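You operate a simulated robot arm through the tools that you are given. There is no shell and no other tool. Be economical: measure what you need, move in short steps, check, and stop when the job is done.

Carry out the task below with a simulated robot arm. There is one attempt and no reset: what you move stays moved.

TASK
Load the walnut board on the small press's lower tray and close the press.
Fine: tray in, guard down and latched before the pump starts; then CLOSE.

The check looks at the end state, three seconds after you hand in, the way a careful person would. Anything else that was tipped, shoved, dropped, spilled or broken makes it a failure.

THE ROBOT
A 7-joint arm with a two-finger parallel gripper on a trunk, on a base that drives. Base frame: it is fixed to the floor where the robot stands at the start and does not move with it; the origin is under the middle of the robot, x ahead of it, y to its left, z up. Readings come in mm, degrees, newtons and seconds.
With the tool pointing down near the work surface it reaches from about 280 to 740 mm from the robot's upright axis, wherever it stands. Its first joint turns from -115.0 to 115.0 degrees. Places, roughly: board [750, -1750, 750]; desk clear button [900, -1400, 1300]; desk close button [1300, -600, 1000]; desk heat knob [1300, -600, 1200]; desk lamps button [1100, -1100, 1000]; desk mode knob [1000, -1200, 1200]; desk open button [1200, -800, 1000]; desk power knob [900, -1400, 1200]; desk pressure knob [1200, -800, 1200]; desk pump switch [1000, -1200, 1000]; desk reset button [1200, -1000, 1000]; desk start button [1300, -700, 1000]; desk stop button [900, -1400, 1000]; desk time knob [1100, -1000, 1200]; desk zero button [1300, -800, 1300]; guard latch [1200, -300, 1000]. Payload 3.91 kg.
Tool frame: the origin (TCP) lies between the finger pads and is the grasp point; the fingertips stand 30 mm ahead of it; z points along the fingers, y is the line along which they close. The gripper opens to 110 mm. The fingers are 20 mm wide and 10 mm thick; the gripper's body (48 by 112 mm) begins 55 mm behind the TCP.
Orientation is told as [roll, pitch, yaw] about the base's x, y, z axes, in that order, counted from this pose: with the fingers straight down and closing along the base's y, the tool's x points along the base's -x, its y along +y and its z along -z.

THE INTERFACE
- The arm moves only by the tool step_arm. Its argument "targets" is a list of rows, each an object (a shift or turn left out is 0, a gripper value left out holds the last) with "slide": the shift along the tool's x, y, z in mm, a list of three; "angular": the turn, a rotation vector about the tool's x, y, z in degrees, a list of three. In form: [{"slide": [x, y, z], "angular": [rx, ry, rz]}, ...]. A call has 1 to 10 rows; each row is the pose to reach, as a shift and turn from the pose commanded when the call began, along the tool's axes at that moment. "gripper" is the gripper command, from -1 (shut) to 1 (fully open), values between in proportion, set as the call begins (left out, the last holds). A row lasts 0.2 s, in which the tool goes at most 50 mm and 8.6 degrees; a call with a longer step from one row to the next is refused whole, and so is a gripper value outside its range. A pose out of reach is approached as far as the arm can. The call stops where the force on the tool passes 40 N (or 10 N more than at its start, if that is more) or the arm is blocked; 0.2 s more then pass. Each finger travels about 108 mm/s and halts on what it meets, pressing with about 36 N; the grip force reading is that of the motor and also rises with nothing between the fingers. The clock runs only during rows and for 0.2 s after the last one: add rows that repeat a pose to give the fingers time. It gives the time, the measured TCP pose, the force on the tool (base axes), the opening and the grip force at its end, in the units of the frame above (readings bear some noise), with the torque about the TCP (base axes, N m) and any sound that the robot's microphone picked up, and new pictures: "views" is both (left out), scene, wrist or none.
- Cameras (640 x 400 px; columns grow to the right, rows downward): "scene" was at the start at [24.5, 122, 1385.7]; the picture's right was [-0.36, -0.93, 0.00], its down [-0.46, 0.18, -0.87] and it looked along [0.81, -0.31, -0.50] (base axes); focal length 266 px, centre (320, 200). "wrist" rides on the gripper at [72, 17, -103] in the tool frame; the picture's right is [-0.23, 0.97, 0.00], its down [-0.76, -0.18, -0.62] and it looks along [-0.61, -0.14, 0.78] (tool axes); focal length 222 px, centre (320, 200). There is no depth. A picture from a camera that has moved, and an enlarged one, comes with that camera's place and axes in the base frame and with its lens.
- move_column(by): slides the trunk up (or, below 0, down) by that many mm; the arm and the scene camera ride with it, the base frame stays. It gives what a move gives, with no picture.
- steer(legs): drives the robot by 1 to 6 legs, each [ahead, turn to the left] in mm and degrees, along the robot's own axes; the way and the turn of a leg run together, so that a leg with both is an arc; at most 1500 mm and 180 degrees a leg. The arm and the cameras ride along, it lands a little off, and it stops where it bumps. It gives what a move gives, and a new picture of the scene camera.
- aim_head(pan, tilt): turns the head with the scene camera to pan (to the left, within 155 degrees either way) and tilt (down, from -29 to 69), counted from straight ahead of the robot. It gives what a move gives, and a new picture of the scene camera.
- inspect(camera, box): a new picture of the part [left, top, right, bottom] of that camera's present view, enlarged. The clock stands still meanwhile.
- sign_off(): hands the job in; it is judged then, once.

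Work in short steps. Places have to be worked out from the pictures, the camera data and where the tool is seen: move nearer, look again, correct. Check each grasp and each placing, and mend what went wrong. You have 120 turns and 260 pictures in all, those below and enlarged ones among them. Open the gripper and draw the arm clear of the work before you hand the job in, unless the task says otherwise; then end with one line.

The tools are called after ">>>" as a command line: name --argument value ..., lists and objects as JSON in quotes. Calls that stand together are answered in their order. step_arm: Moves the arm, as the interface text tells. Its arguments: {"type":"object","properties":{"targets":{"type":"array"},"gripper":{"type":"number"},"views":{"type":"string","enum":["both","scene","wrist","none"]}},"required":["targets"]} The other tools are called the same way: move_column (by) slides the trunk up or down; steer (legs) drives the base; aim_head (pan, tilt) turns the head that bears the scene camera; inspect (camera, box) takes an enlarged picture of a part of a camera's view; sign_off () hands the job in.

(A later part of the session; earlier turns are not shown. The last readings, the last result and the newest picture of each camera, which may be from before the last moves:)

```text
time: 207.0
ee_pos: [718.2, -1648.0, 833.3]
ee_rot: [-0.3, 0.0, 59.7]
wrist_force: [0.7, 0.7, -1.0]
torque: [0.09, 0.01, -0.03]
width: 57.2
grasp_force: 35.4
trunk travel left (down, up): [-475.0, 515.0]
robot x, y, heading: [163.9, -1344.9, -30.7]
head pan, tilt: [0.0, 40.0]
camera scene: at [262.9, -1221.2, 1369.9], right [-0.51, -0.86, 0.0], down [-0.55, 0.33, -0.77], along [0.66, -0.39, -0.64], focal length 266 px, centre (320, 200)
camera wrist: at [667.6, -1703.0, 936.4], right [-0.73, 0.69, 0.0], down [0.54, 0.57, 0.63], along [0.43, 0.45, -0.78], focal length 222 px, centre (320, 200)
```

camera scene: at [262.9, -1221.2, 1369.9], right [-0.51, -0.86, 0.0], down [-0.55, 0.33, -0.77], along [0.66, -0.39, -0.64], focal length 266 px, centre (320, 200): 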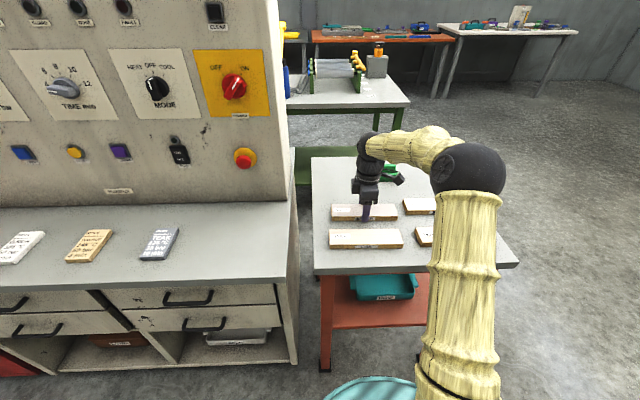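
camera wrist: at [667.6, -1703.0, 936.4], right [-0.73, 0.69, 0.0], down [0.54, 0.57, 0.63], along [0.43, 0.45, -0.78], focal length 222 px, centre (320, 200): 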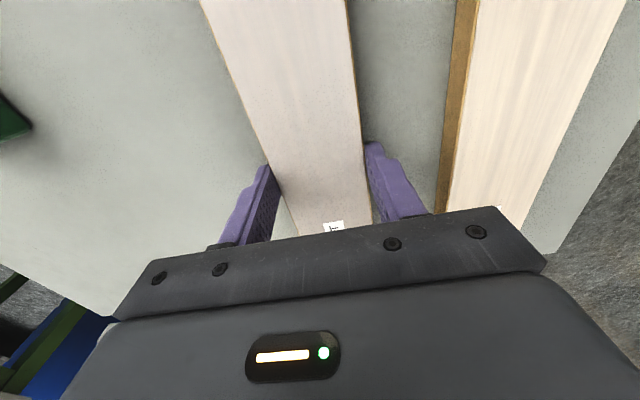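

Gripped. Lift 180 mm and retract a little, and verify before any driving.

>>> step_arm --targets '[{"slide": [0, 0, -45]}, {"slide": [0, 0, -90]}, {"slide": [0, 0, -135]}, {"slide": [0, 0, -180]}, {"slide": [0, 40, -180]}, {"slide": [0, 80, -180]}, {"slide": [0, 110, -180]}]'

```text
time: 208.6
ee_pos: [622.1, -1593.7, 1013.7]
ee_rot: [-0.2, -0.1, 59.7]
wrist_force: [-0.7, -0.5, -1.1]
torque: [-0.03, 0.0, 0.0]
width: 57.3
grasp_force: 35.6
trunk travel left (down, up): [-475.0, 515.0]
robot x, y, heading: [165.1, -1347.0, -30.8]
head pan, tilt: [0.0, 40.0]
camera scene: at [262.6, -1221.0, 1369.9], right [-0.51, -0.86, 0.0], down [-0.55, 0.33, -0.77], along [0.66, -0.39, -0.64], focal length 266 px, centre (320, 200)
camera wrist: at [571.7, -1646.6, 1117.0], right [-0.73, 0.69, 0.0], down [0.53, 0.57, 0.63], along [0.43, 0.45, -0.78], focal length 222 px, centre (320, 200)
```

scene: 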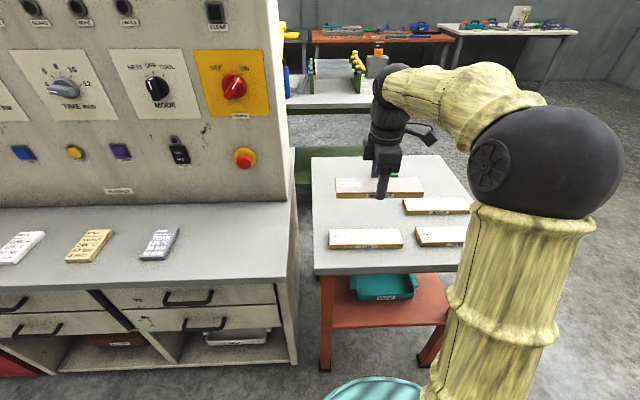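
wrist: 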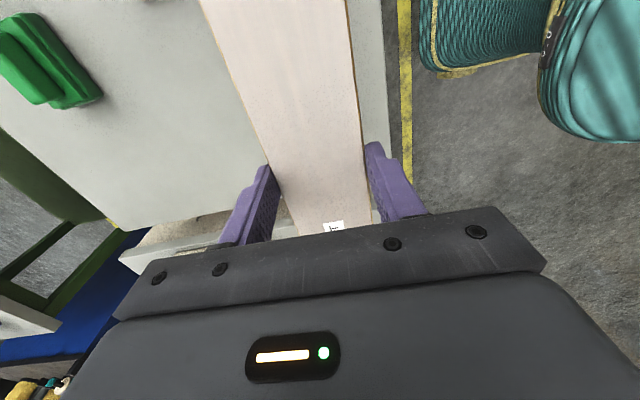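

Holding securely; drive to the press.

>>> steer --legs '[[-330, 0], [0, 90.8], [910, 0], [911, 0], [0, -90]]'

>>> aim_head --pan 0 --tilt 45

```text
time: 232.5
ee_pos: [1261.4, 154.1, 1014.5]
ee_rot: [-0.3, -0.1, 60.2]
wrist_force: [-0.6, -0.2, -1.5]
torque: [0.0, 0.01, 0.0]
width: 57.1
grasp_force: 35.9
trunk travel left (down, up): [-475.0, 515.0]
robot x, y, heading: [798.5, 403.9, -30.2]
head pan, tilt: [0.0, 40.0]
camera scene: at [896.6, 522.5, 1369.9], right [-0.5, -0.86, 0.0], down [-0.56, 0.32, -0.77], along [0.66, -0.38, -0.64], focal length 266 px, centre (320, 200)
```

scene: 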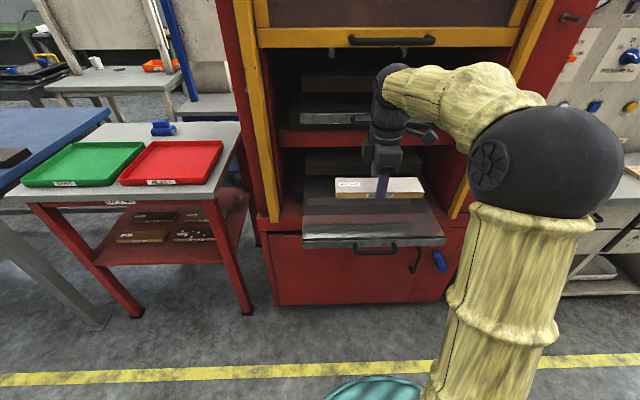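

```text
time: 233.2
ee_pos: [1260.1, 153.4, 1013.3]
ee_rot: [-0.2, 0.0, 60.3]
wrist_force: [-0.2, 0.5, -1.2]
torque: [-0.03, -0.01, -0.05]
width: 57.2
grasp_force: 36.0
trunk travel left (down, up): [-475.0, 515.0]
robot x, y, heading: [795.7, 400.5, -30.1]
head pan, tilt: [0.0, 45.0]
camera scene: at [893.4, 524.3, 1362.7], right [-0.5, -0.86, 0.0], down [-0.61, 0.35, -0.71], along [0.61, -0.35, -0.71], focal length 266 px, centre (320, 200)
```

scene: 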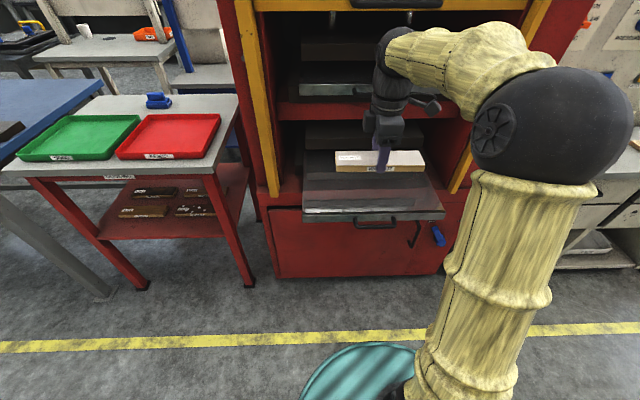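

Holding the board beside the tray. Tray lip is at u≈1065, z≈750; upper shelf front at u≈1245. Drive forward 90 mm, then position over the tray at u≈1168, l≈737.

>>> steer --legs '[[90, 0]]'

```text
time: 234.3
ee_pos: [1339.4, 108.7, 1013.9]
ee_rot: [-0.2, -0.1, 60.4]
wrist_force: [-0.8, -0.1, -1.5]
torque: [0.0, 0.01, 0.02]
width: 57.5
grasp_force: 36.1
trunk travel left (down, up): [-475.0, 515.0]
robot x, y, heading: [876.5, 356.2, -30.0]
head pan, tilt: [0.0, 45.0]
camera scene: at [971.1, 479.2, 1362.6], right [-0.5, -0.87, 0.0], down [-0.61, 0.35, -0.71], along [0.61, -0.35, -0.71], focal length 266 px, centre (320, 200)
```

scene: 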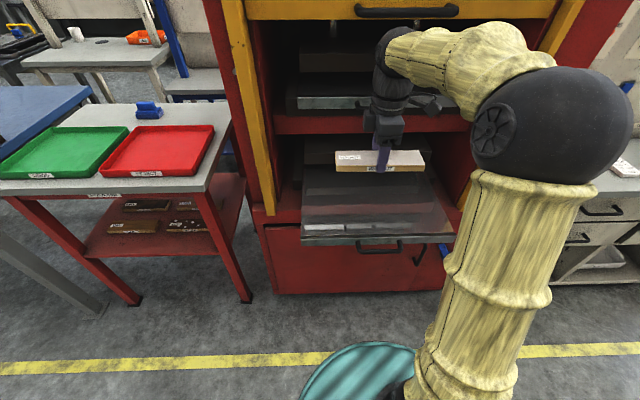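

Lower to z≈860 first, then go forward 62 and right 27.

>>> step_arm --targets '[{"slide": [7, 0, 40]}, {"slide": [14, 0, 80]}, {"slide": [20, 0, 120]}, {"slide": [27, 0, 155]}, {"slide": [27, -30, 155]}, {"slide": [27, -62, 155]}]'

>>> inspect --camera "scene" --box '[250, 60, 500, 270]'

```text
time: 235.7
ee_pos: [1379.9, 55.4, 858.2]
ee_rot: [-0.1, -0.1, 60.3]
wrist_force: [-0.6, -0.1, -2.0]
torque: [0.01, -0.01, 0.0]
width: 57.2
grasp_force: 35.9
trunk travel left (down, up): [-475.0, 515.0]
robot x, y, heading: [873.1, 354.4, -30.3]
head pan, tilt: [0.0, 45.0]
camera scene: at [971.0, 479.4, 1362.6], right [-0.5, -0.87, 0.0], down [-0.61, 0.35, -0.71], along [0.61, -0.35, -0.71], focal length 266 px, centre (320, 200)
camera wrist: at [1329.7, 1.1, 960.7], right [-0.73, 0.68, 0.0], down [0.53, 0.57, 0.63], along [0.43, 0.46, -0.78], focal length 222 px, centre (320, 200)
```

scene: 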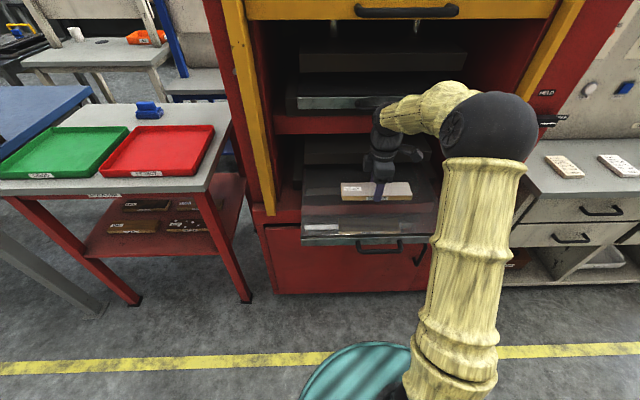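
wrist: 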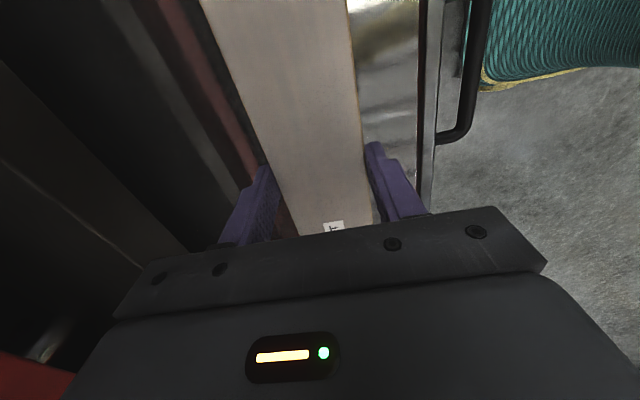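

```text
1.90 times, centred on (375, 165) of scene
camera zoom: at [971.0, 479.4, 1362.6], right [-0.5, -0.87, 0.0], down [-0.61, 0.35, -0.71], along [0.61, -0.35, -0.71], focal length 506 px, centre (215, 267)
```

zoom: 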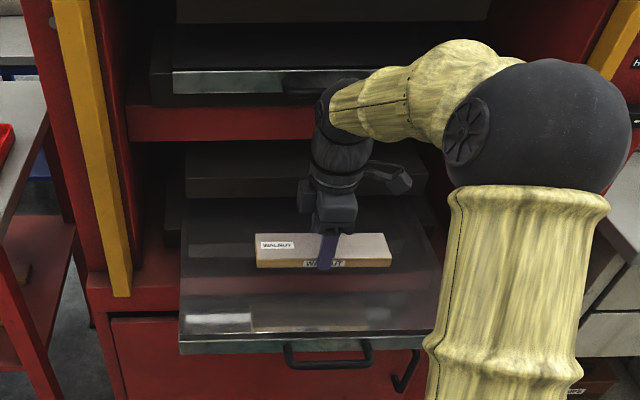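

Position good: board over the tray centre. Descend toward the deck (expected TCP ≈782–787 at contact).

>>> step_arm --targets '[{"slide": [0, 0, 30]}, {"slide": [0, 0, 55]}, {"slide": [0, 0, 64]}]'

```text
time: 236.5
ee_pos: [1379.4, 54.3, 793.6]
ee_rot: [-0.2, -0.1, 60.2]
wrist_force: [-0.7, 0.3, -1.2]
torque: [0.02, -0.03, 0.03]
width: 57.5
grasp_force: 36.0
trunk travel left (down, up): [-475.0, 515.0]
robot x, y, heading: [873.9, 358.6, -30.4]
head pan, tilt: [0.0, 45.0]
camera scene: at [970.8, 479.4, 1362.7], right [-0.5, -0.87, 0.0], down [-0.61, 0.35, -0.71], along [0.61, -0.35, -0.71], focal length 266 px, centre (320, 200)
camera wrist: at [1329.0, 1.2, 897.3], right [-0.73, 0.68, 0.0], down [0.53, 0.57, 0.63], along [0.43, 0.46, -0.78], focal length 222 px, centre (320, 200)
```

scene: 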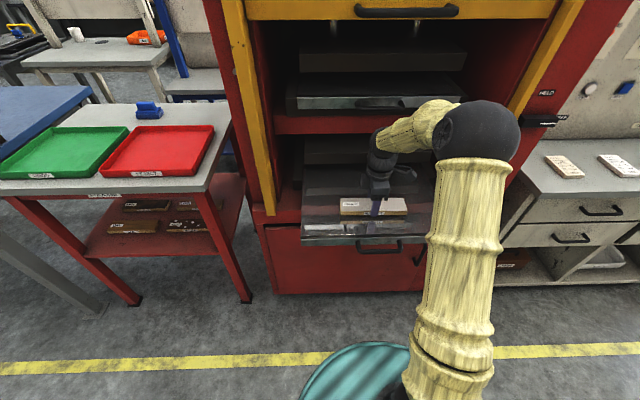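
wrist: 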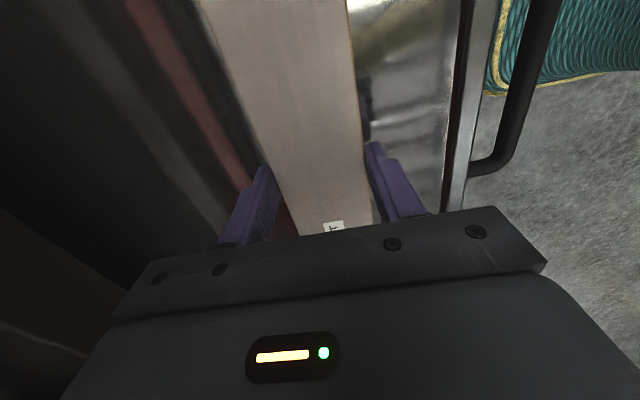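

No contact yet; step down a few mm at a time.

>>> step_arm --targets '[{"slide": [0, 0, 4]}, {"slide": [0, 0, 8]}, {"slide": [0, 0, 8]}]' --views "none"

>>> step_arm --targets '[{"slide": [0, 0, 3]}, {"slide": [0, 0, 6]}, {"slide": [0, 0, 6]}]' --views "none"

>>> inspect --camera "scene" --box '[290, 140, 460, 260]'

```text
time: 237.3
ee_pos: [1379.7, 54.4, 787.0]
ee_rot: [-0.1, -0.2, 60.3]
wrist_force: [-0.6, -0.7, -1.1]
torque: [-0.03, 0.01, 0.0]
width: 57.6
grasp_force: 36.1
trunk travel left (down, up): [-475.0, 515.0]
robot x, y, heading: [872.5, 351.6, -30.0]
head pan, tilt: [0.0, 45.0]
```

```text
time: 238.1
ee_pos: [1379.1, 55.2, 781.1]
ee_rot: [-0.3, -0.1, 60.3]
wrist_force: [-0.5, -1.4, 7.7]
torque: [0.29, 0.11, 0.06]
width: 57.4
grasp_force: 36.3
trunk travel left (down, up): [-475.0, 515.0]
robot x, y, heading: [875.4, 354.4, -30.3]
head pan, tilt: [0.0, 45.0]
```

```text
3.33 times, centred on (375, 200) of scene
camera zoom: at [970.1, 479.7, 1362.8], right [-0.5, -0.87, 0.0], down [-0.61, 0.35, -0.71], along [0.61, -0.35, -0.71], focal length 885 px, centre (137, 200)
```

zoom: 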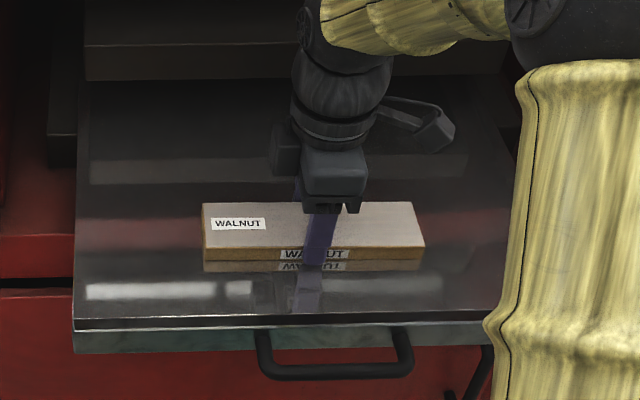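

Contact felt (8 N) and the reflection meets the board: it sits on the deck. Release and lift straight up.

>>> step_arm --targets '[{"slide": [0, 0, 0]}, {"slide": [0, 0, 0]}, {"slide": [0, 0, 0]}, {"slide": [0, 0, -30]}, {"slide": [0, 0, -70]}, {"slide": [0, 40, -100]}, {"slide": [0, 80, -125]}, {"slide": [0, 120, -150]}]' --gripper 0.5

>>> inspect --camera "scene" --box '[290, 140, 460, 260]'

```text
time: 239.9
ee_pos: [1275.1, 114.9, 929.6]
ee_rot: [-0.2, -0.1, 60.2]
wrist_force: [0.6, 0.0, 0.3]
torque: [0.03, -0.02, 0.0]
width: 82.4
grasp_force: 0.1
trunk travel left (down, up): [-475.0, 515.0]
robot x, y, heading: [877.9, 356.0, -30.0]
head pan, tilt: [0.0, 45.0]
camera scene: at [970.4, 479.8, 1362.7], right [-0.5, -0.87, 0.0], down [-0.61, 0.35, -0.71], along [0.61, -0.35, -0.71], focal length 266 px, centre (320, 200)
camera wrist: at [1223.8, 61.1, 1032.8], right [-0.73, 0.68, 0.0], down [0.53, 0.57, 0.63], along [0.43, 0.46, -0.78], focal length 222 px, centre (320, 200)
```

scene: 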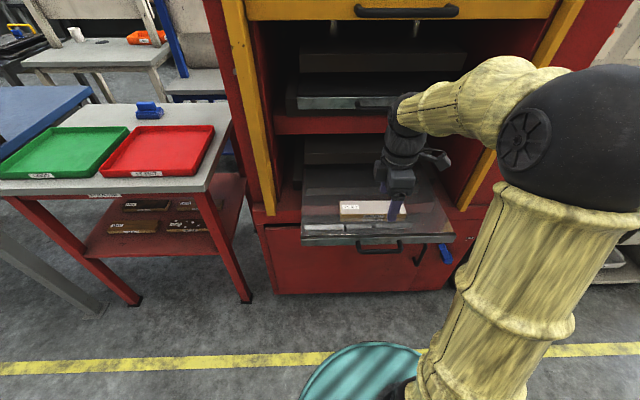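
wrist: 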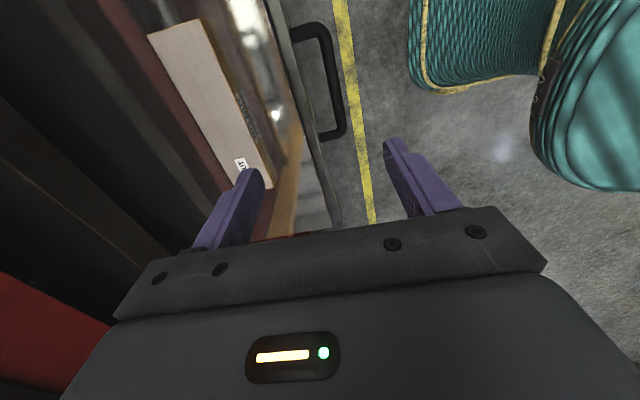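

```text
3.33 times, centred on (375, 200) of scene
camera zoom: at [970.4, 479.8, 1362.7], right [-0.5, -0.87, 0.0], down [-0.61, 0.35, -0.71], along [0.61, -0.35, -0.71], focal length 885 px, centre (137, 200)
```

zoom: 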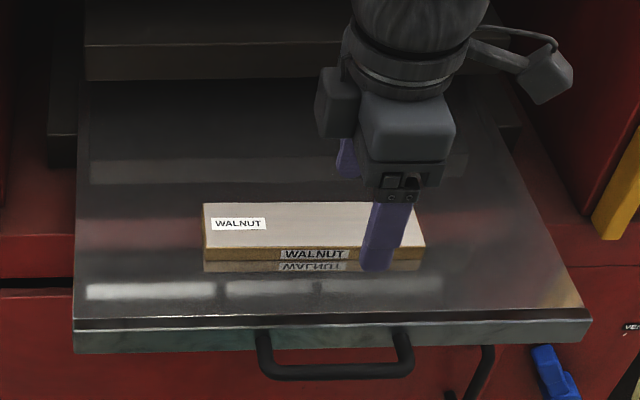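

Walnut board is on the tray. Now back off, lower the trunk, and return to the horizontal tool to regrip the handle.

>>> steer --legs '[[-225, 0]]'

>>> move_column --by -300

>>> step_arm --targets '[{"slide": [0, -4, -15], "angular": [8.5, 0, 0]}, {"slide": [0, -8, -30], "angular": [17, 0, 0]}, {"slide": [0, -12, -45], "angular": [25.5, 0, 0]}, {"slide": [0, -16, -60], "angular": [34, 0, 0]}, {"slide": [0, -20, -75], "angular": [42.5, 0, 0]}, {"slide": [0, -24, -90], "angular": [51, 0, 0]}, {"slide": [0, -28, -105], "angular": [59.5, 0, 0]}, {"slide": [0, -32, -105], "angular": [68, 0, 0]}, {"slide": [0, -36, -105], "angular": [76.5, 0, 0]}, {"slide": [0, -40, -105], "angular": [85, 0, 0]}]' --gripper -0.2

```text
time: 241.8
ee_pos: [1080.6, 227.3, 930.4]
ee_rot: [-0.2, 0.0, 60.3]
wrist_force: [-0.3, 0.0, -0.2]
torque: [0.03, -0.01, 0.01]
width: 82.8
grasp_force: 0.0
trunk travel left (down, up): [-475.0, 515.0]
robot x, y, heading: [679.9, 470.2, -30.5]
head pan, tilt: [0.0, 45.0]
camera scene: at [775.9, 592.5, 1362.7], right [-0.5, -0.86, 0.0], down [-0.61, 0.36, -0.71], along [0.61, -0.36, -0.71], focal length 266 px, centre (320, 200)
```

scene: 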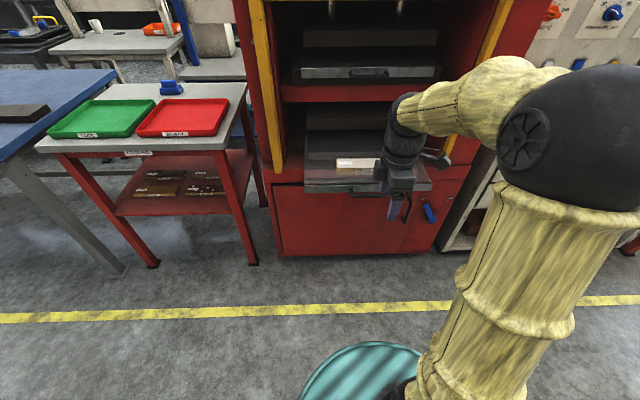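

```text
time: 244.8
ee_pos: [1078.4, 227.3, 630.5]
ee_rot: [-0.1, -0.1, 60.3]
wrist_force: [-0.2, 0.0, 0.5]
torque: [0.01, 0.0, -0.01]
width: 82.3
grasp_force: 0.1
trunk travel left (down, up): [-175.0, 815.0]
robot x, y, heading: [679.5, 467.2, -30.3]
head pan, tilt: [0.0, 45.0]
```

```text
time: 247.0
ee_pos: [1113.9, 208.1, 734.9]
ee_rot: [-85.2, -0.1, 60.2]
wrist_force: [0.9, 0.1, 0.4]
torque: [0.04, 0.0, 0.02]
width: 44.1
grasp_force: 0.0
trunk travel left (down, up): [-175.0, 815.0]
robot x, y, heading: [681.6, 467.8, -30.0]
head pan, tilt: [0.0, 45.0]
camera scene: at [775.8, 592.5, 1062.7], right [-0.5, -0.86, 0.0], down [-0.61, 0.36, -0.71], along [0.61, -0.36, -0.71], focal length 266 px, centre (320, 200)
camera wrist: at [987.6, 197.0, 726.0], right [0.04, 0.24, -0.97], down [-0.15, 0.96, 0.23], along [0.99, 0.13, 0.08], focal length 222 px, centre (320, 200)
```

scene: 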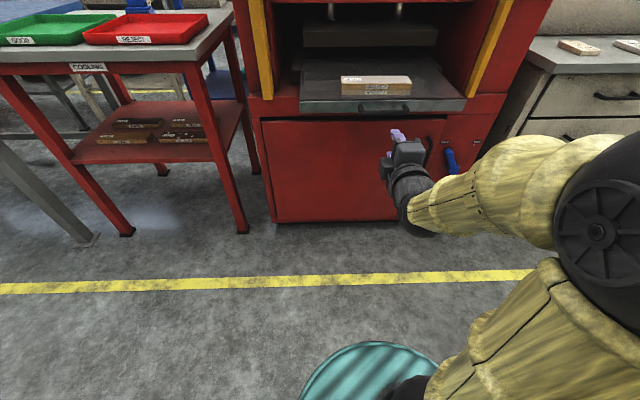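
wrist: 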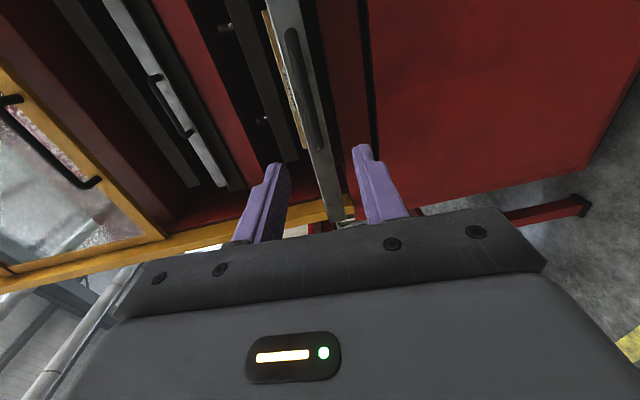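

Aligned in l; level the pitch, then drive forward 120 mm, stopping short of the bar.

>>> step_arm --targets '[{"slide": [2, 0, 0], "angular": [2.5, 0, 0]}, {"slide": [4, 0, 0], "angular": [4.5, 0, 0]}]' --views "none"

>>> steer --legs '[[115, 0]]'

>>> step_arm --targets '[{"slide": [0, 0, 0]}]' --views "wrist"

```text
time: 247.6
ee_pos: [1111.1, 204.4, 735.1]
ee_rot: [-89.7, -0.1, 60.3]
wrist_force: [-0.1, 0.3, 0.7]
torque: [0.01, -0.04, -0.01]
width: 43.9
grasp_force: 0.0
trunk travel left (down, up): [-175.0, 815.0]
robot x, y, heading: [682.6, 469.8, -30.4]
head pan, tilt: [0.0, 45.0]
```

```text
time: 249.0
ee_pos: [1211.3, 145.3, 735.5]
ee_rot: [-89.6, -0.1, 60.3]
wrist_force: [0.4, -0.7, -0.8]
torque: [0.03, 0.0, 0.0]
width: 43.8
grasp_force: 0.0
trunk travel left (down, up): [-175.0, 815.0]
robot x, y, heading: [781.8, 413.3, -30.1]
head pan, tilt: [0.0, 45.0]
camera scene: at [875.8, 534.4, 1062.7], right [-0.5, -0.86, 0.0], down [-0.61, 0.36, -0.71], along [0.61, -0.36, -0.71], focal length 266 px, centre (320, 200)
```

scene: 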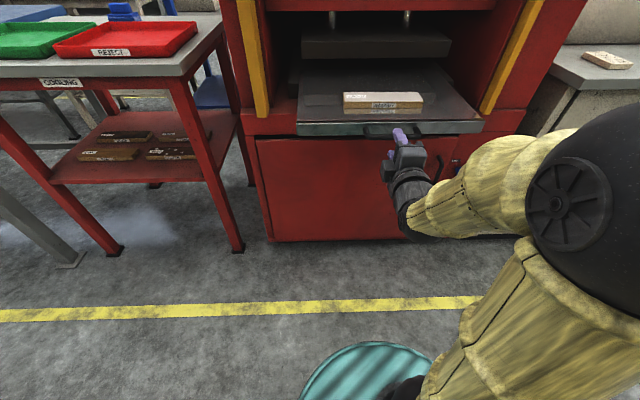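

```text
time: 249.4
ee_pos: [1211.2, 146.5, 735.7]
ee_rot: [-89.7, -0.1, 60.3]
wrist_force: [-0.1, 0.0, -0.5]
torque: [-0.01, 0.01, 0.01]
width: 44.2
grasp_force: 0.0
trunk travel left (down, up): [-175.0, 815.0]
robot x, y, heading: [777.1, 412.9, -30.2]
head pan, tilt: [0.0, 45.0]
camera wrist: at [1086.7, 134.8, 718.1], right [0.11, 0.2, -0.97], down [-0.16, 0.97, 0.18], along [0.98, 0.14, 0.14], focal length 222 px, centre (320, 200)
```

wrist: 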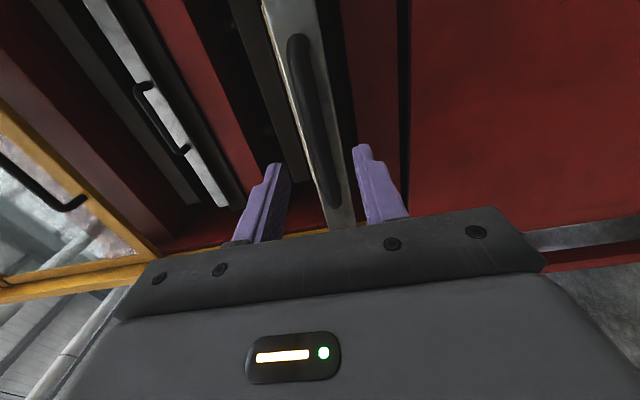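

Bar lies between the fingers; advance 43 mm.

>>> step_arm --targets '[{"slide": [0, 0, 15]}, {"slide": [0, 0, 30]}, {"slide": [0, 0, 43]}]' --views "none"

>>> step_arm --targets '[{"slide": [0, 0, 0]}, {"slide": [0, 0, 0]}, {"slide": [0, 0, 0]}]' --gripper -1 --views "wrist"

```text
time: 250.2
ee_pos: [1249.6, 125.5, 735.8]
ee_rot: [-89.7, -0.1, 60.3]
wrist_force: [-0.5, 0.6, -0.8]
torque: [-0.04, 0.0, 0.0]
width: 44.1
grasp_force: 0.0
trunk travel left (down, up): [-175.0, 815.0]
robot x, y, heading: [780.4, 412.8, -30.2]
head pan, tilt: [0.0, 45.0]
```

```text
time: 251.0
ee_pos: [1250.1, 124.7, 734.0]
ee_rot: [-89.5, 0.0, 60.2]
wrist_force: [-0.8, 1.1, -7.5]
torque: [-0.17, 0.14, -0.05]
width: 13.8
grasp_force: 45.6
trunk travel left (down, up): [-175.0, 815.0]
robot x, y, heading: [780.4, 411.4, -30.1]
head pan, tilt: [0.0, 45.0]
camera wrist: at [1124.2, 114.0, 717.3], right [0.11, 0.2, -0.97], down [-0.16, 0.97, 0.18], along [0.98, 0.14, 0.14], focal length 222 px, centre (320, 200)
```

wrist: 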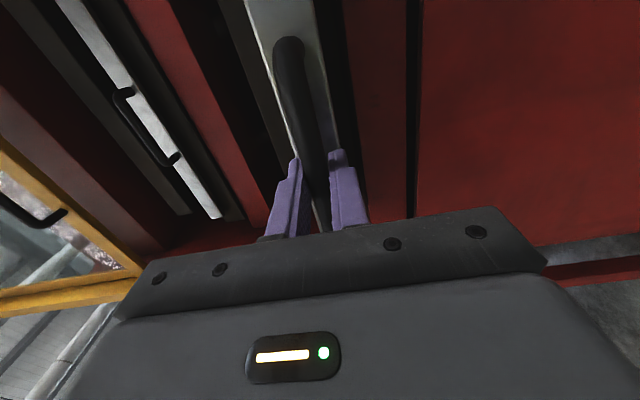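

Gripped. Push the tray in gently, 15 mm per row.

>>> step_arm --targets '[{"slide": [0, 0, 12]}, {"slide": [0, 0, 25]}, {"slide": [0, 0, 38]}, {"slide": [0, 0, 51]}, {"slide": [0, 0, 64]}, {"slide": [0, 0, 77]}, {"slide": [0, 0, 90]}, {"slide": [0, 0, 103]}, {"slide": [0, 0, 116]}, {"slide": [0, 0, 129]}]' --views "scene"

```text
time: 253.2
ee_pos: [1363.4, 62.5, 734.9]
ee_rot: [-89.6, 0.0, 60.5]
wrist_force: [8.9, 18.6, -7.7]
torque: [-0.05, 0.02, -0.31]
width: 13.4
grasp_force: 45.1
trunk travel left (down, up): [-175.0, 815.0]
robot x, y, heading: [781.7, 413.0, -30.1]
head pan, tilt: [0.0, 45.0]
camera scene: at [877.1, 535.5, 1062.4], right [-0.5, -0.86, 0.0], down [-0.61, 0.35, -0.71], along [0.61, -0.36, -0.71], focal length 266 px, centre (320, 200)
```

scene: 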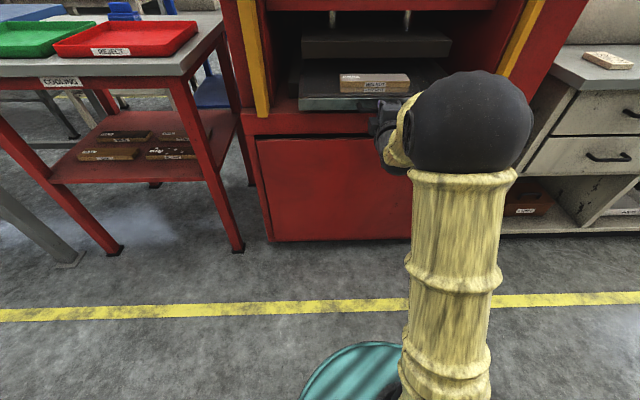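

Tray is sliding; a small lateral load suggests ~3 mm drift left, so correct right while continuing.

>>> step_arm --targets '[{"slide": [2, 0, 12]}, {"slide": [3, 0, 24]}, {"slide": [4, 0, 36]}, {"slide": [4, 0, 48]}, {"slide": [4, 0, 60]}, {"slide": [5, 0, 72]}, {"slide": [5, 0, 84]}, {"slide": [5, 0, 94]}]' --views "scene"

```text
time: 255.0
ee_pos: [1444.7, 15.9, 733.4]
ee_rot: [-89.8, -0.1, 60.8]
wrist_force: [19.1, 31.0, 2.1]
torque: [-0.13, 0.02, 0.7]
width: 13.9
grasp_force: 45.3
trunk travel left (down, up): [-175.0, 815.0]
robot x, y, heading: [782.2, 410.7, -30.3]
head pan, tilt: [0.0, 45.0]
camera scene: at [877.4, 536.9, 1062.3], right [-0.5, -0.86, 0.0], down [-0.61, 0.35, -0.71], along [0.61, -0.36, -0.71], focal length 266 px, centre (320, 200)
```

scene: 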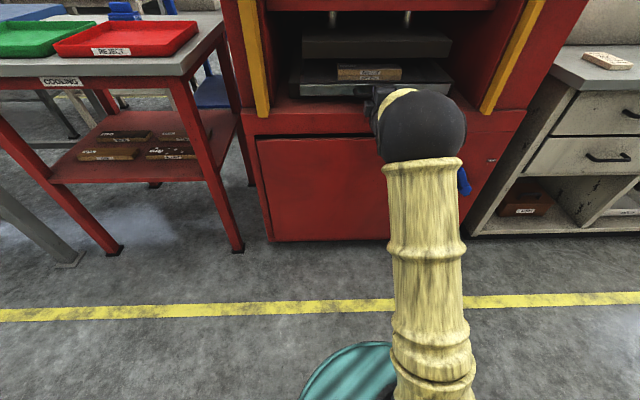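

The load is pushing the tool left, so I over-corrected; relax left 10 mm, then finish the last ~27 mm.

>>> step_arm --targets '[{"slide": [-5, 0, 0]}, {"slide": [-10, 0, 0]}]' --views "none"

```text
time: 255.6
ee_pos: [1443.5, 15.8, 734.1]
ee_rot: [-89.7, -0.1, 60.0]
wrist_force: [5.8, 5.5, 3.2]
torque: [-0.2, 0.0, 1.02]
width: 13.8
grasp_force: 45.0
trunk travel left (down, up): [-175.0, 815.0]
robot x, y, heading: [778.2, 414.1, -30.3]
head pan, tilt: [0.0, 45.0]
```

>>> step_arm --targets '[{"slide": [-1, 0, 8]}, {"slide": [-1, 0, 16]}, {"slide": [-1, 0, 24]}, {"slide": [-1, 0, 30]}]' --views "scene"

>>> inspect --camera "scene" --box '[230, 20, 500, 180]'

```text
time: 256.6
ee_pos: [1468.2, 4.1, 734.4]
ee_rot: [-89.5, 0.0, 60.0]
wrist_force: [-27.4, 16.0, 4.0]
torque: [-0.1, 0.03, 0.46]
width: 14.1
grasp_force: 44.8
trunk travel left (down, up): [-175.0, 815.0]
robot x, y, heading: [781.8, 409.0, -30.4]
head pan, tilt: [0.0, 45.0]
stopped in row 4: the force on the tool passed its limit at 45 N (the readings are from after the stop); the commanded pose is now the measured one
camera scene: at [873.9, 535.8, 1062.7], right [-0.5, -0.86, 0.0], down [-0.61, 0.35, -0.71], along [0.61, -0.36, -0.71], focal length 266 px, centre (320, 200)
```

scene: 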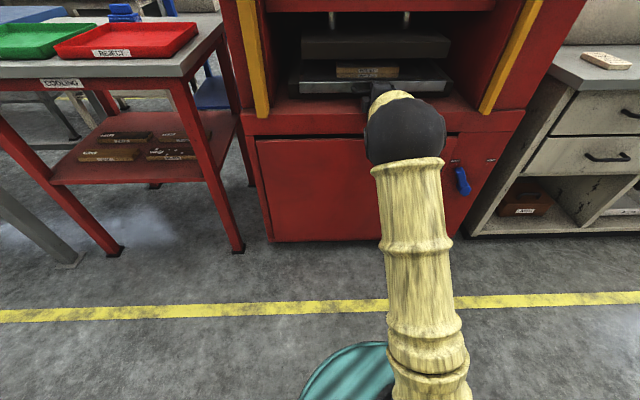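

```text
2.37 times, centred on (365, 100) of scene
camera zoom: at [873.9, 535.8, 1062.7], right [-0.5, -0.86, 0.0], down [-0.61, 0.35, -0.71], along [0.61, -0.36, -0.71], focal length 629 px, centre (213, 437)
```

zoom: 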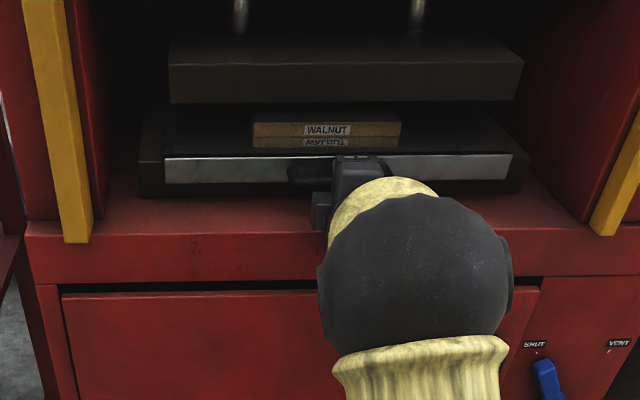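

The tray is against its stop at exactly the original closed position (u=1269). Release and withdraw.

>>> step_arm --targets '[{"slide": [0, 0, 0]}, {"slide": [0, 0, 0]}, {"slide": [0, 0, -20]}, {"slide": [0, 0, -50]}, {"slide": [0, 0, -90]}, {"slide": [0, 0, -130]}, {"slide": [0, 0, -170]}]' --gripper -0.3 --views "scene"

>>> inspect --camera "scene" --box '[230, 20, 500, 180]'

```text
time: 258.2
ee_pos: [1323.4, 88.2, 733.5]
ee_rot: [-89.2, -0.1, 60.0]
wrist_force: [-0.4, 0.1, 0.6]
torque: [0.01, 0.02, 0.04]
width: 38.5
grasp_force: 0.0
trunk travel left (down, up): [-175.0, 815.0]
robot x, y, heading: [779.7, 409.2, -30.1]
head pan, tilt: [0.0, 45.0]
camera scene: at [876.4, 534.4, 1062.6], right [-0.5, -0.86, 0.0], down [-0.61, 0.36, -0.71], along [0.61, -0.36, -0.71], focal length 266 px, centre (320, 200)
```

scene: 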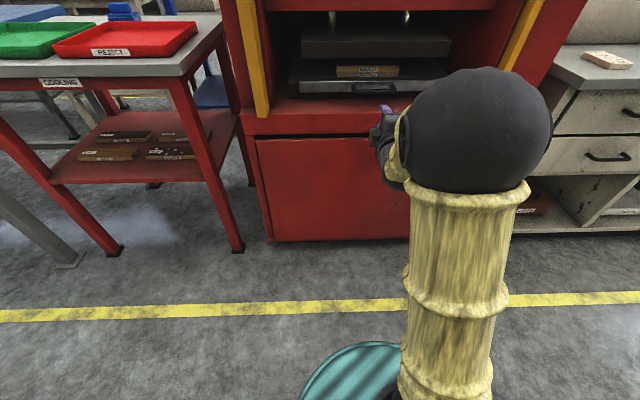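

```text
2.37 times, centred on (365, 100) of scene
camera zoom: at [876.4, 534.4, 1062.6], right [-0.5, -0.86, 0.0], down [-0.61, 0.36, -0.71], along [0.61, -0.36, -0.71], focal length 629 px, centre (213, 437)
```

zoom: 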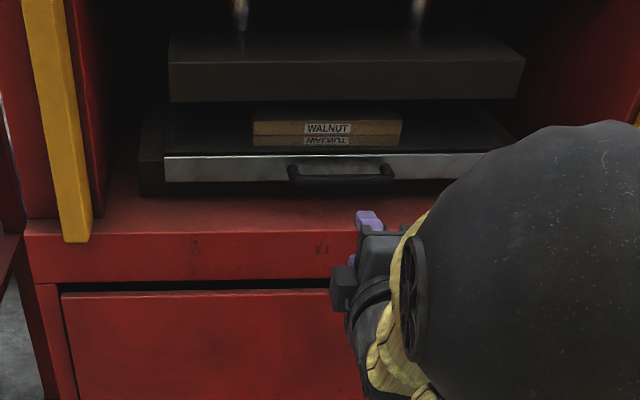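

Tray in, walnut under the platen. Now the guard: back off, raise the trunk, and look at guard handle and latch.

>>> steer --legs '[[-150, 0]]'

>>> move_column --by 300

>>> aim_head --pan -10 --tilt 15

>>> inspect --camera "scene" --box '[130, 30, 450, 230]'

```text
time: 259.7
ee_pos: [1192.9, 164.4, 733.4]
ee_rot: [-89.4, -0.1, 60.1]
wrist_force: [-0.1, -0.1, 0.0]
torque: [0.02, 0.05, -0.01]
width: 38.6
grasp_force: 0.1
trunk travel left (down, up): [-175.0, 815.0]
robot x, y, heading: [648.4, 488.5, -30.0]
head pan, tilt: [0.0, 45.0]
camera scene: at [745.9, 610.2, 1062.7], right [-0.5, -0.86, 0.0], down [-0.61, 0.36, -0.71], along [0.61, -0.35, -0.71], focal length 266 px, centre (320, 200)
```

scene: 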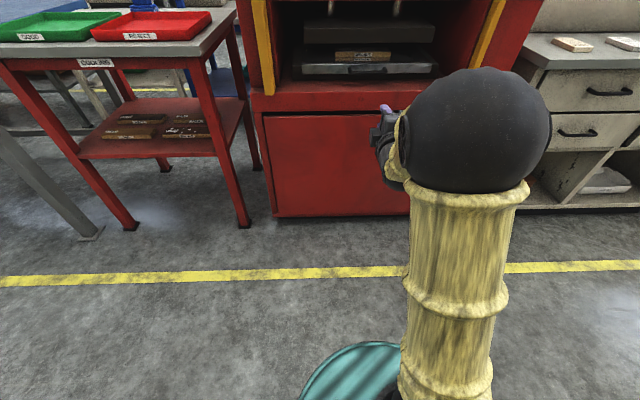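

```text
time: 262.7
ee_pos: [1192.6, 163.3, 1032.5]
ee_rot: [-89.4, 0.0, 60.2]
wrist_force: [0.4, -0.2, 0.3]
torque: [0.0, -0.02, -0.04]
width: 38.4
grasp_force: 0.1
trunk travel left (down, up): [-475.0, 515.0]
robot x, y, heading: [651.4, 488.3, -30.2]
head pan, tilt: [0.0, 45.0]
```

```text
time: 263.6
ee_pos: [1192.4, 164.8, 1033.7]
ee_rot: [-89.3, -0.1, 60.1]
wrist_force: [0.0, 0.8, -0.2]
torque: [-0.01, 0.0, -0.01]
width: 38.2
grasp_force: 0.1
trunk travel left (down, up): [-475.0, 515.0]
robot x, y, heading: [652.9, 487.0, -30.2]
head pan, tilt: [-10.0, 15.0]
camera scene: at [747.1, 590.8, 1409.4], right [-0.64, -0.76, 0.0], down [-0.2, 0.17, -0.97], along [0.74, -0.62, -0.26], focal length 266 px, centre (320, 200)
```

scene: 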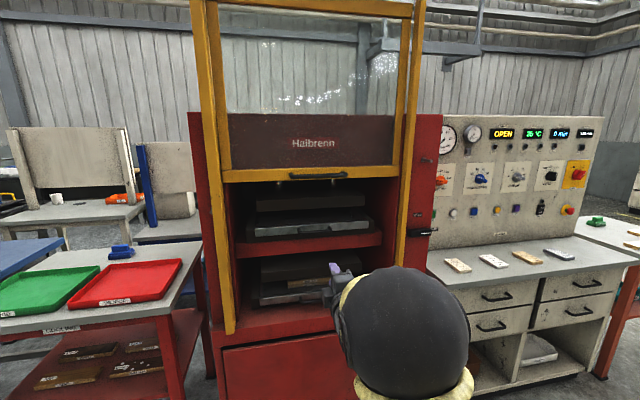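

```text
2.00 times, centred on (290, 130) of scene
camera zoom: at [747.1, 590.8, 1409.4], right [-0.64, -0.76, 0.0], down [-0.2, 0.17, -0.97], along [0.74, -0.62, -0.26], focal length 531 px, centre (380, 340)
```

zoom: 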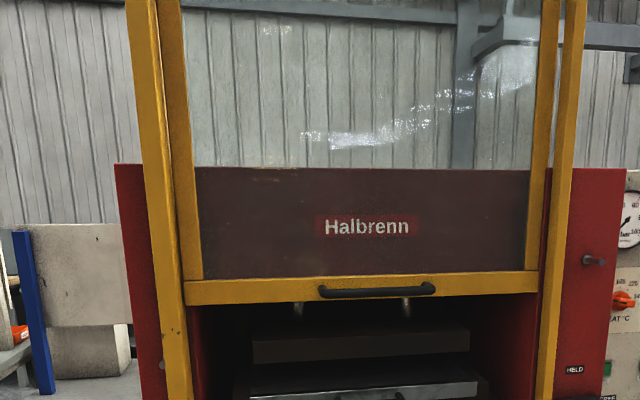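

Guard handle at about l≈733, z≈1258, u≈1205. Zoom in on the latch on the press's right.

>>> inspect --camera "scene" --box '[390, 130, 470, 250]'

>>> inspect --camera "scene" --box '[430, 110, 610, 220]'

```text
3.33 times, centred on (430, 190) of scene
camera zoom: at [747.1, 590.8, 1409.4], right [-0.64, -0.76, 0.0], down [-0.2, 0.17, -0.97], along [0.74, -0.62, -0.26], focal length 885 px, centre (-47, 233)
```

zoom: 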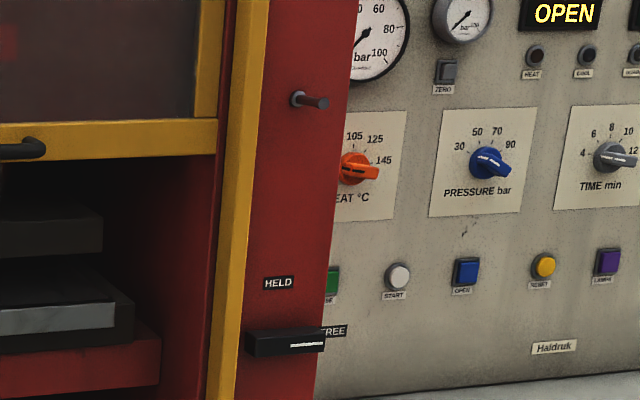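

```text
3.56 times, centred on (520, 165) of scene
camera zoom: at [747.1, 590.8, 1409.4], right [-0.64, -0.76, 0.0], down [-0.2, 0.17, -0.97], along [0.74, -0.62, -0.26], focal length 944 px, centre (-391, 324)
```

zoom: 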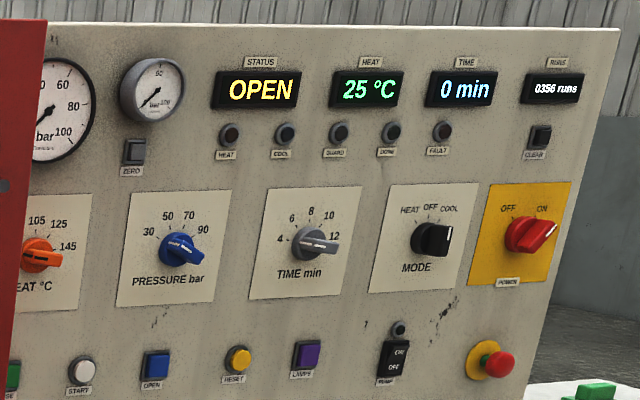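

The latch is a lever now pointing right at FREE; HELD is straight up. First the guard: raise the trunk so the horizontal tool is at handle height, then look.

>>> move_column --by 226

>>> aim_head --pan 0 --tilt 30

>>> step_arm --targets '[{"slide": [0, 0, 0]}]' --views "wrist"

>>> inspect --camera "scene" --box '[230, 50, 470, 200]'

```text
time: 266.0
ee_pos: [1193.5, 163.6, 1259.2]
ee_rot: [-89.3, -0.1, 60.1]
wrist_force: [0.0, 0.7, -0.6]
torque: [0.03, 0.01, 0.0]
width: 38.5
grasp_force: 0.0
trunk travel left (down, up): [-701.0, 289.0]
robot x, y, heading: [650.3, 485.5, -30.3]
head pan, tilt: [-10.0, 15.0]
```

```text
time: 266.8
ee_pos: [1193.3, 164.1, 1259.3]
ee_rot: [-89.3, -0.1, 60.1]
wrist_force: [-0.1, -0.3, -0.9]
torque: [-0.05, 0.02, 0.01]
width: 38.3
grasp_force: 0.1
trunk travel left (down, up): [-701.0, 289.0]
robot x, y, heading: [651.9, 489.2, -29.8]
head pan, tilt: [0.0, 30.0]
camera scene: at [753.9, 605.6, 1611.4], right [-0.5, -0.86, 0.0], down [-0.43, 0.25, -0.87], along [0.75, -0.44, -0.5], focal length 266 px, centre (320, 200)
```

scene: 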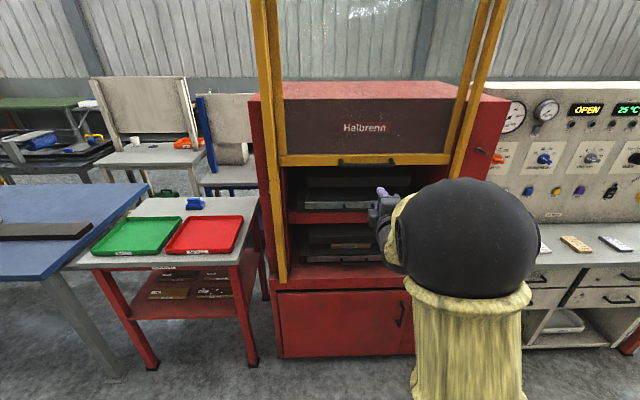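

```text
time: 267.2
ee_pos: [1191.2, 164.3, 1258.5]
ee_rot: [-89.3, -0.1, 60.1]
wrist_force: [-0.4, -0.7, 0.1]
torque: [0.0, 0.0, 0.01]
width: 38.4
grasp_force: 0.1
trunk travel left (down, up): [-701.0, 289.0]
robot x, y, heading: [649.2, 488.6, -30.3]
head pan, tilt: [0.0, 30.0]
camera wrist: at [1067.5, 154.0, 1242.6], right [0.1, 0.2, -0.97], down [-0.16, 0.97, 0.19], along [0.98, 0.13, 0.13], focal length 222 px, centre (320, 200)
```

wrist: 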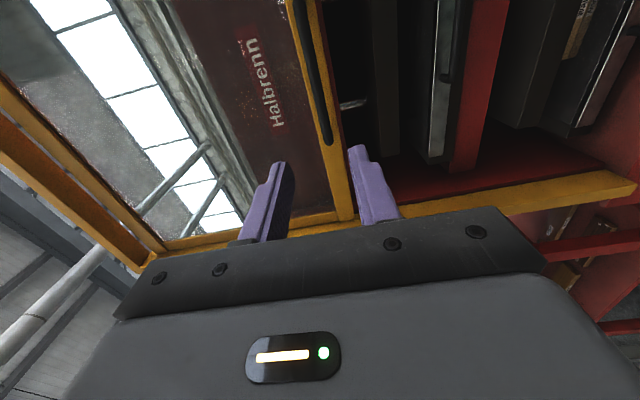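

```text
2.67 times, centred on (350, 125) of scene
camera zoom: at [753.9, 605.6, 1611.3], right [-0.5, -0.86, 0.0], down [-0.43, 0.25, -0.87], along [0.75, -0.43, -0.5], focal length 708 px, centre (240, 400)
```

zoom: 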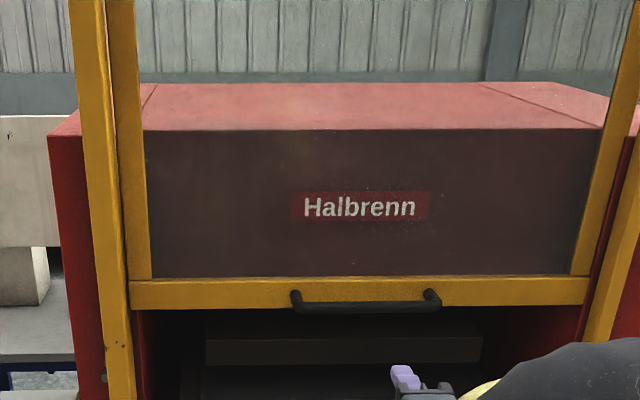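

Guard bar: u≈1212, z≈1260, centre l≈735; tool is at l≈738, z≈1258. Drive in 180 mm, then check.

>>> steer --legs '[[180, 0]]'

>>> step_arm --targets '[{"slide": [0, 0, 0]}]' --views "wrist"

```text
time: 268.8
ee_pos: [1351.3, 73.8, 1259.2]
ee_rot: [-89.4, -0.1, 60.0]
wrist_force: [0.1, -0.8, -0.6]
torque: [0.0, -0.03, -0.02]
width: 38.3
grasp_force: 0.0
trunk travel left (down, up): [-701.0, 289.0]
robot x, y, heading: [807.6, 395.1, -30.0]
head pan, tilt: [0.0, 30.0]
camera scene: at [910.6, 514.7, 1611.2], right [-0.5, -0.86, 0.0], down [-0.43, 0.25, -0.87], along [0.75, -0.43, -0.5], focal length 266 px, centre (320, 200)
```

scene: 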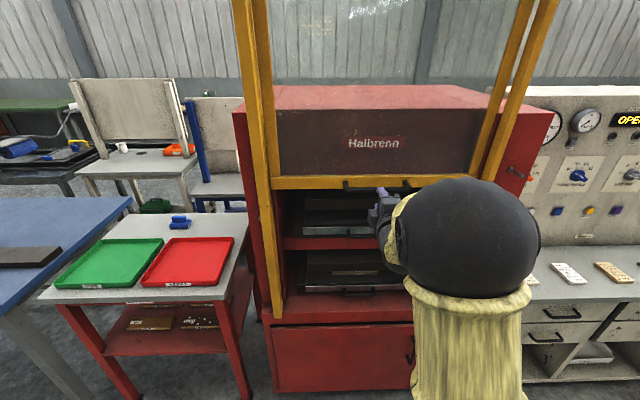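

```text
time: 269.2
ee_pos: [1348.2, 74.8, 1258.3]
ee_rot: [-89.3, -0.1, 60.0]
wrist_force: [0.4, 0.0, 0.6]
torque: [-0.01, 0.01, 0.01]
width: 38.5
grasp_force: 0.1
trunk travel left (down, up): [-701.0, 289.0]
robot x, y, heading: [802.4, 391.5, -29.9]
head pan, tilt: [0.0, 30.0]
camera wrist: at [1223.7, 63.7, 1242.5], right [0.1, 0.2, -0.97], down [-0.16, 0.97, 0.19], along [0.98, 0.14, 0.13], focal length 222 px, centre (320, 200)
```

wrist: 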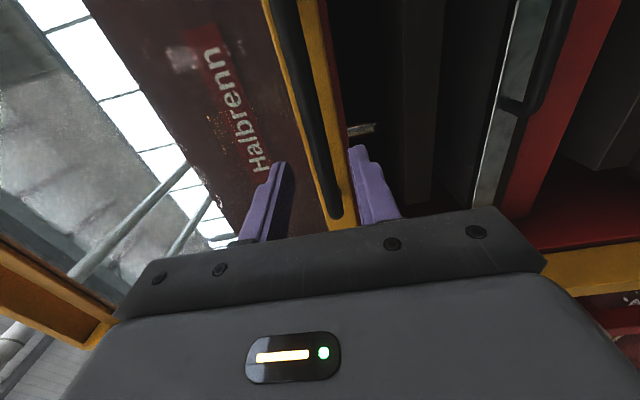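

Bar is lined up between the fingers. Advance 62 mm and grip.

>>> step_arm --targets '[{"slide": [0, 0, 20]}, {"slide": [0, 0, 40]}, {"slide": [0, 0, 52]}, {"slide": [0, 0, 62]}]' --views "wrist"

>>> step_arm --targets '[{"slide": [0, 0, 0]}, {"slide": [0, 0, 0]}, {"slide": [0, 0, 0]}]' --gripper -1 --views "wrist"

```text
time: 270.2
ee_pos: [1402.5, 42.9, 1256.6]
ee_rot: [-89.3, -0.1, 60.1]
wrist_force: [0.0, 0.7, -0.1]
torque: [0.0, 0.0, 0.01]
width: 38.5
grasp_force: 0.1
trunk travel left (down, up): [-701.0, 289.0]
robot x, y, heading: [808.0, 397.2, -30.2]
head pan, tilt: [0.0, 30.0]
camera wrist: at [1277.7, 32.4, 1241.3], right [0.1, 0.2, -0.97], down [-0.16, 0.97, 0.19], along [0.98, 0.14, 0.13], focal length 222 px, centre (320, 200)
```

wrist: 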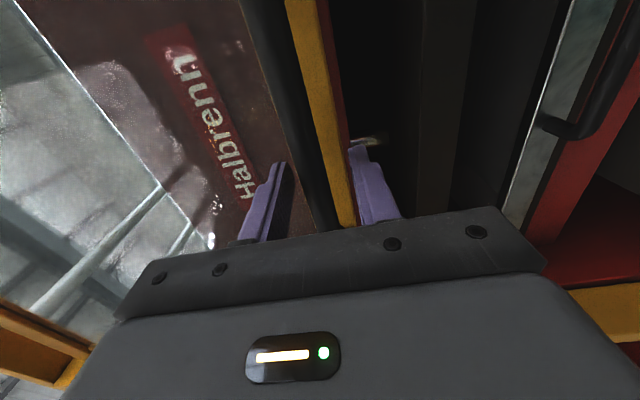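

```text
time: 271.0
ee_pos: [1402.2, 44.0, 1257.8]
ee_rot: [-89.4, -0.2, 60.2]
wrist_force: [0.8, -1.9, 2.9]
torque: [-0.34, -0.12, 0.25]
width: 15.7
grasp_force: 44.9
trunk travel left (down, up): [-701.0, 289.0]
robot x, y, heading: [804.6, 398.0, -30.0]
head pan, tilt: [0.0, 30.0]
camera wrist: at [1277.4, 32.5, 1241.8], right [0.1, 0.2, -0.97], down [-0.16, 0.97, 0.19], along [0.98, 0.14, 0.13], focal length 222 px, centre (320, 200)
```

wrist: 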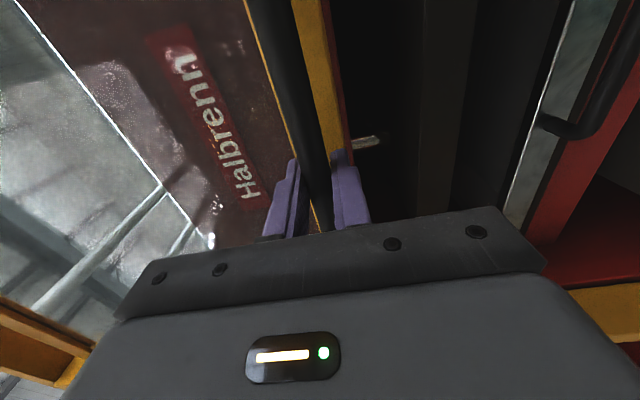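

Bar gripped. Lower the guard by sliding the trunk down, starting with 100 mm.

>>> move_column --by -100

>>> aim_head --pan 0 --tilt 31

```text
time: 272.4
ee_pos: [1402.4, 43.2, 1156.2]
ee_rot: [-89.1, -0.1, 60.2]
wrist_force: [0.0, -1.4, -1.6]
torque: [-0.32, -0.1, 0.2]
width: 15.5
grasp_force: 45.5
trunk travel left (down, up): [-601.0, 389.0]
robot x, y, heading: [807.6, 397.5, -30.1]
head pan, tilt: [0.0, 30.0]
```

```text
time: 273.0
ee_pos: [1402.4, 42.8, 1157.4]
ee_rot: [-89.2, -0.1, 60.2]
wrist_force: [-0.8, 0.1, -3.4]
torque: [-0.06, 0.41, 0.01]
width: 15.7
grasp_force: 44.5
trunk travel left (down, up): [-601.0, 389.0]
robot x, y, heading: [804.9, 395.6, -30.2]
head pan, tilt: [0.0, 31.0]
camera scene: at [909.4, 515.3, 1509.7], right [-0.5, -0.86, 0.0], down [-0.45, 0.26, -0.86], along [0.74, -0.43, -0.52], focal length 266 px, centre (320, 200)
```

scene: 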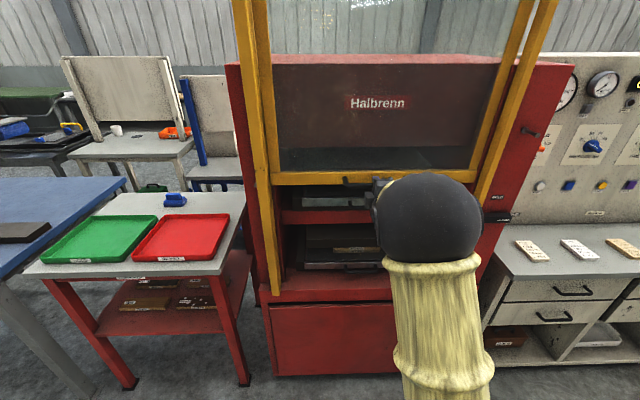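

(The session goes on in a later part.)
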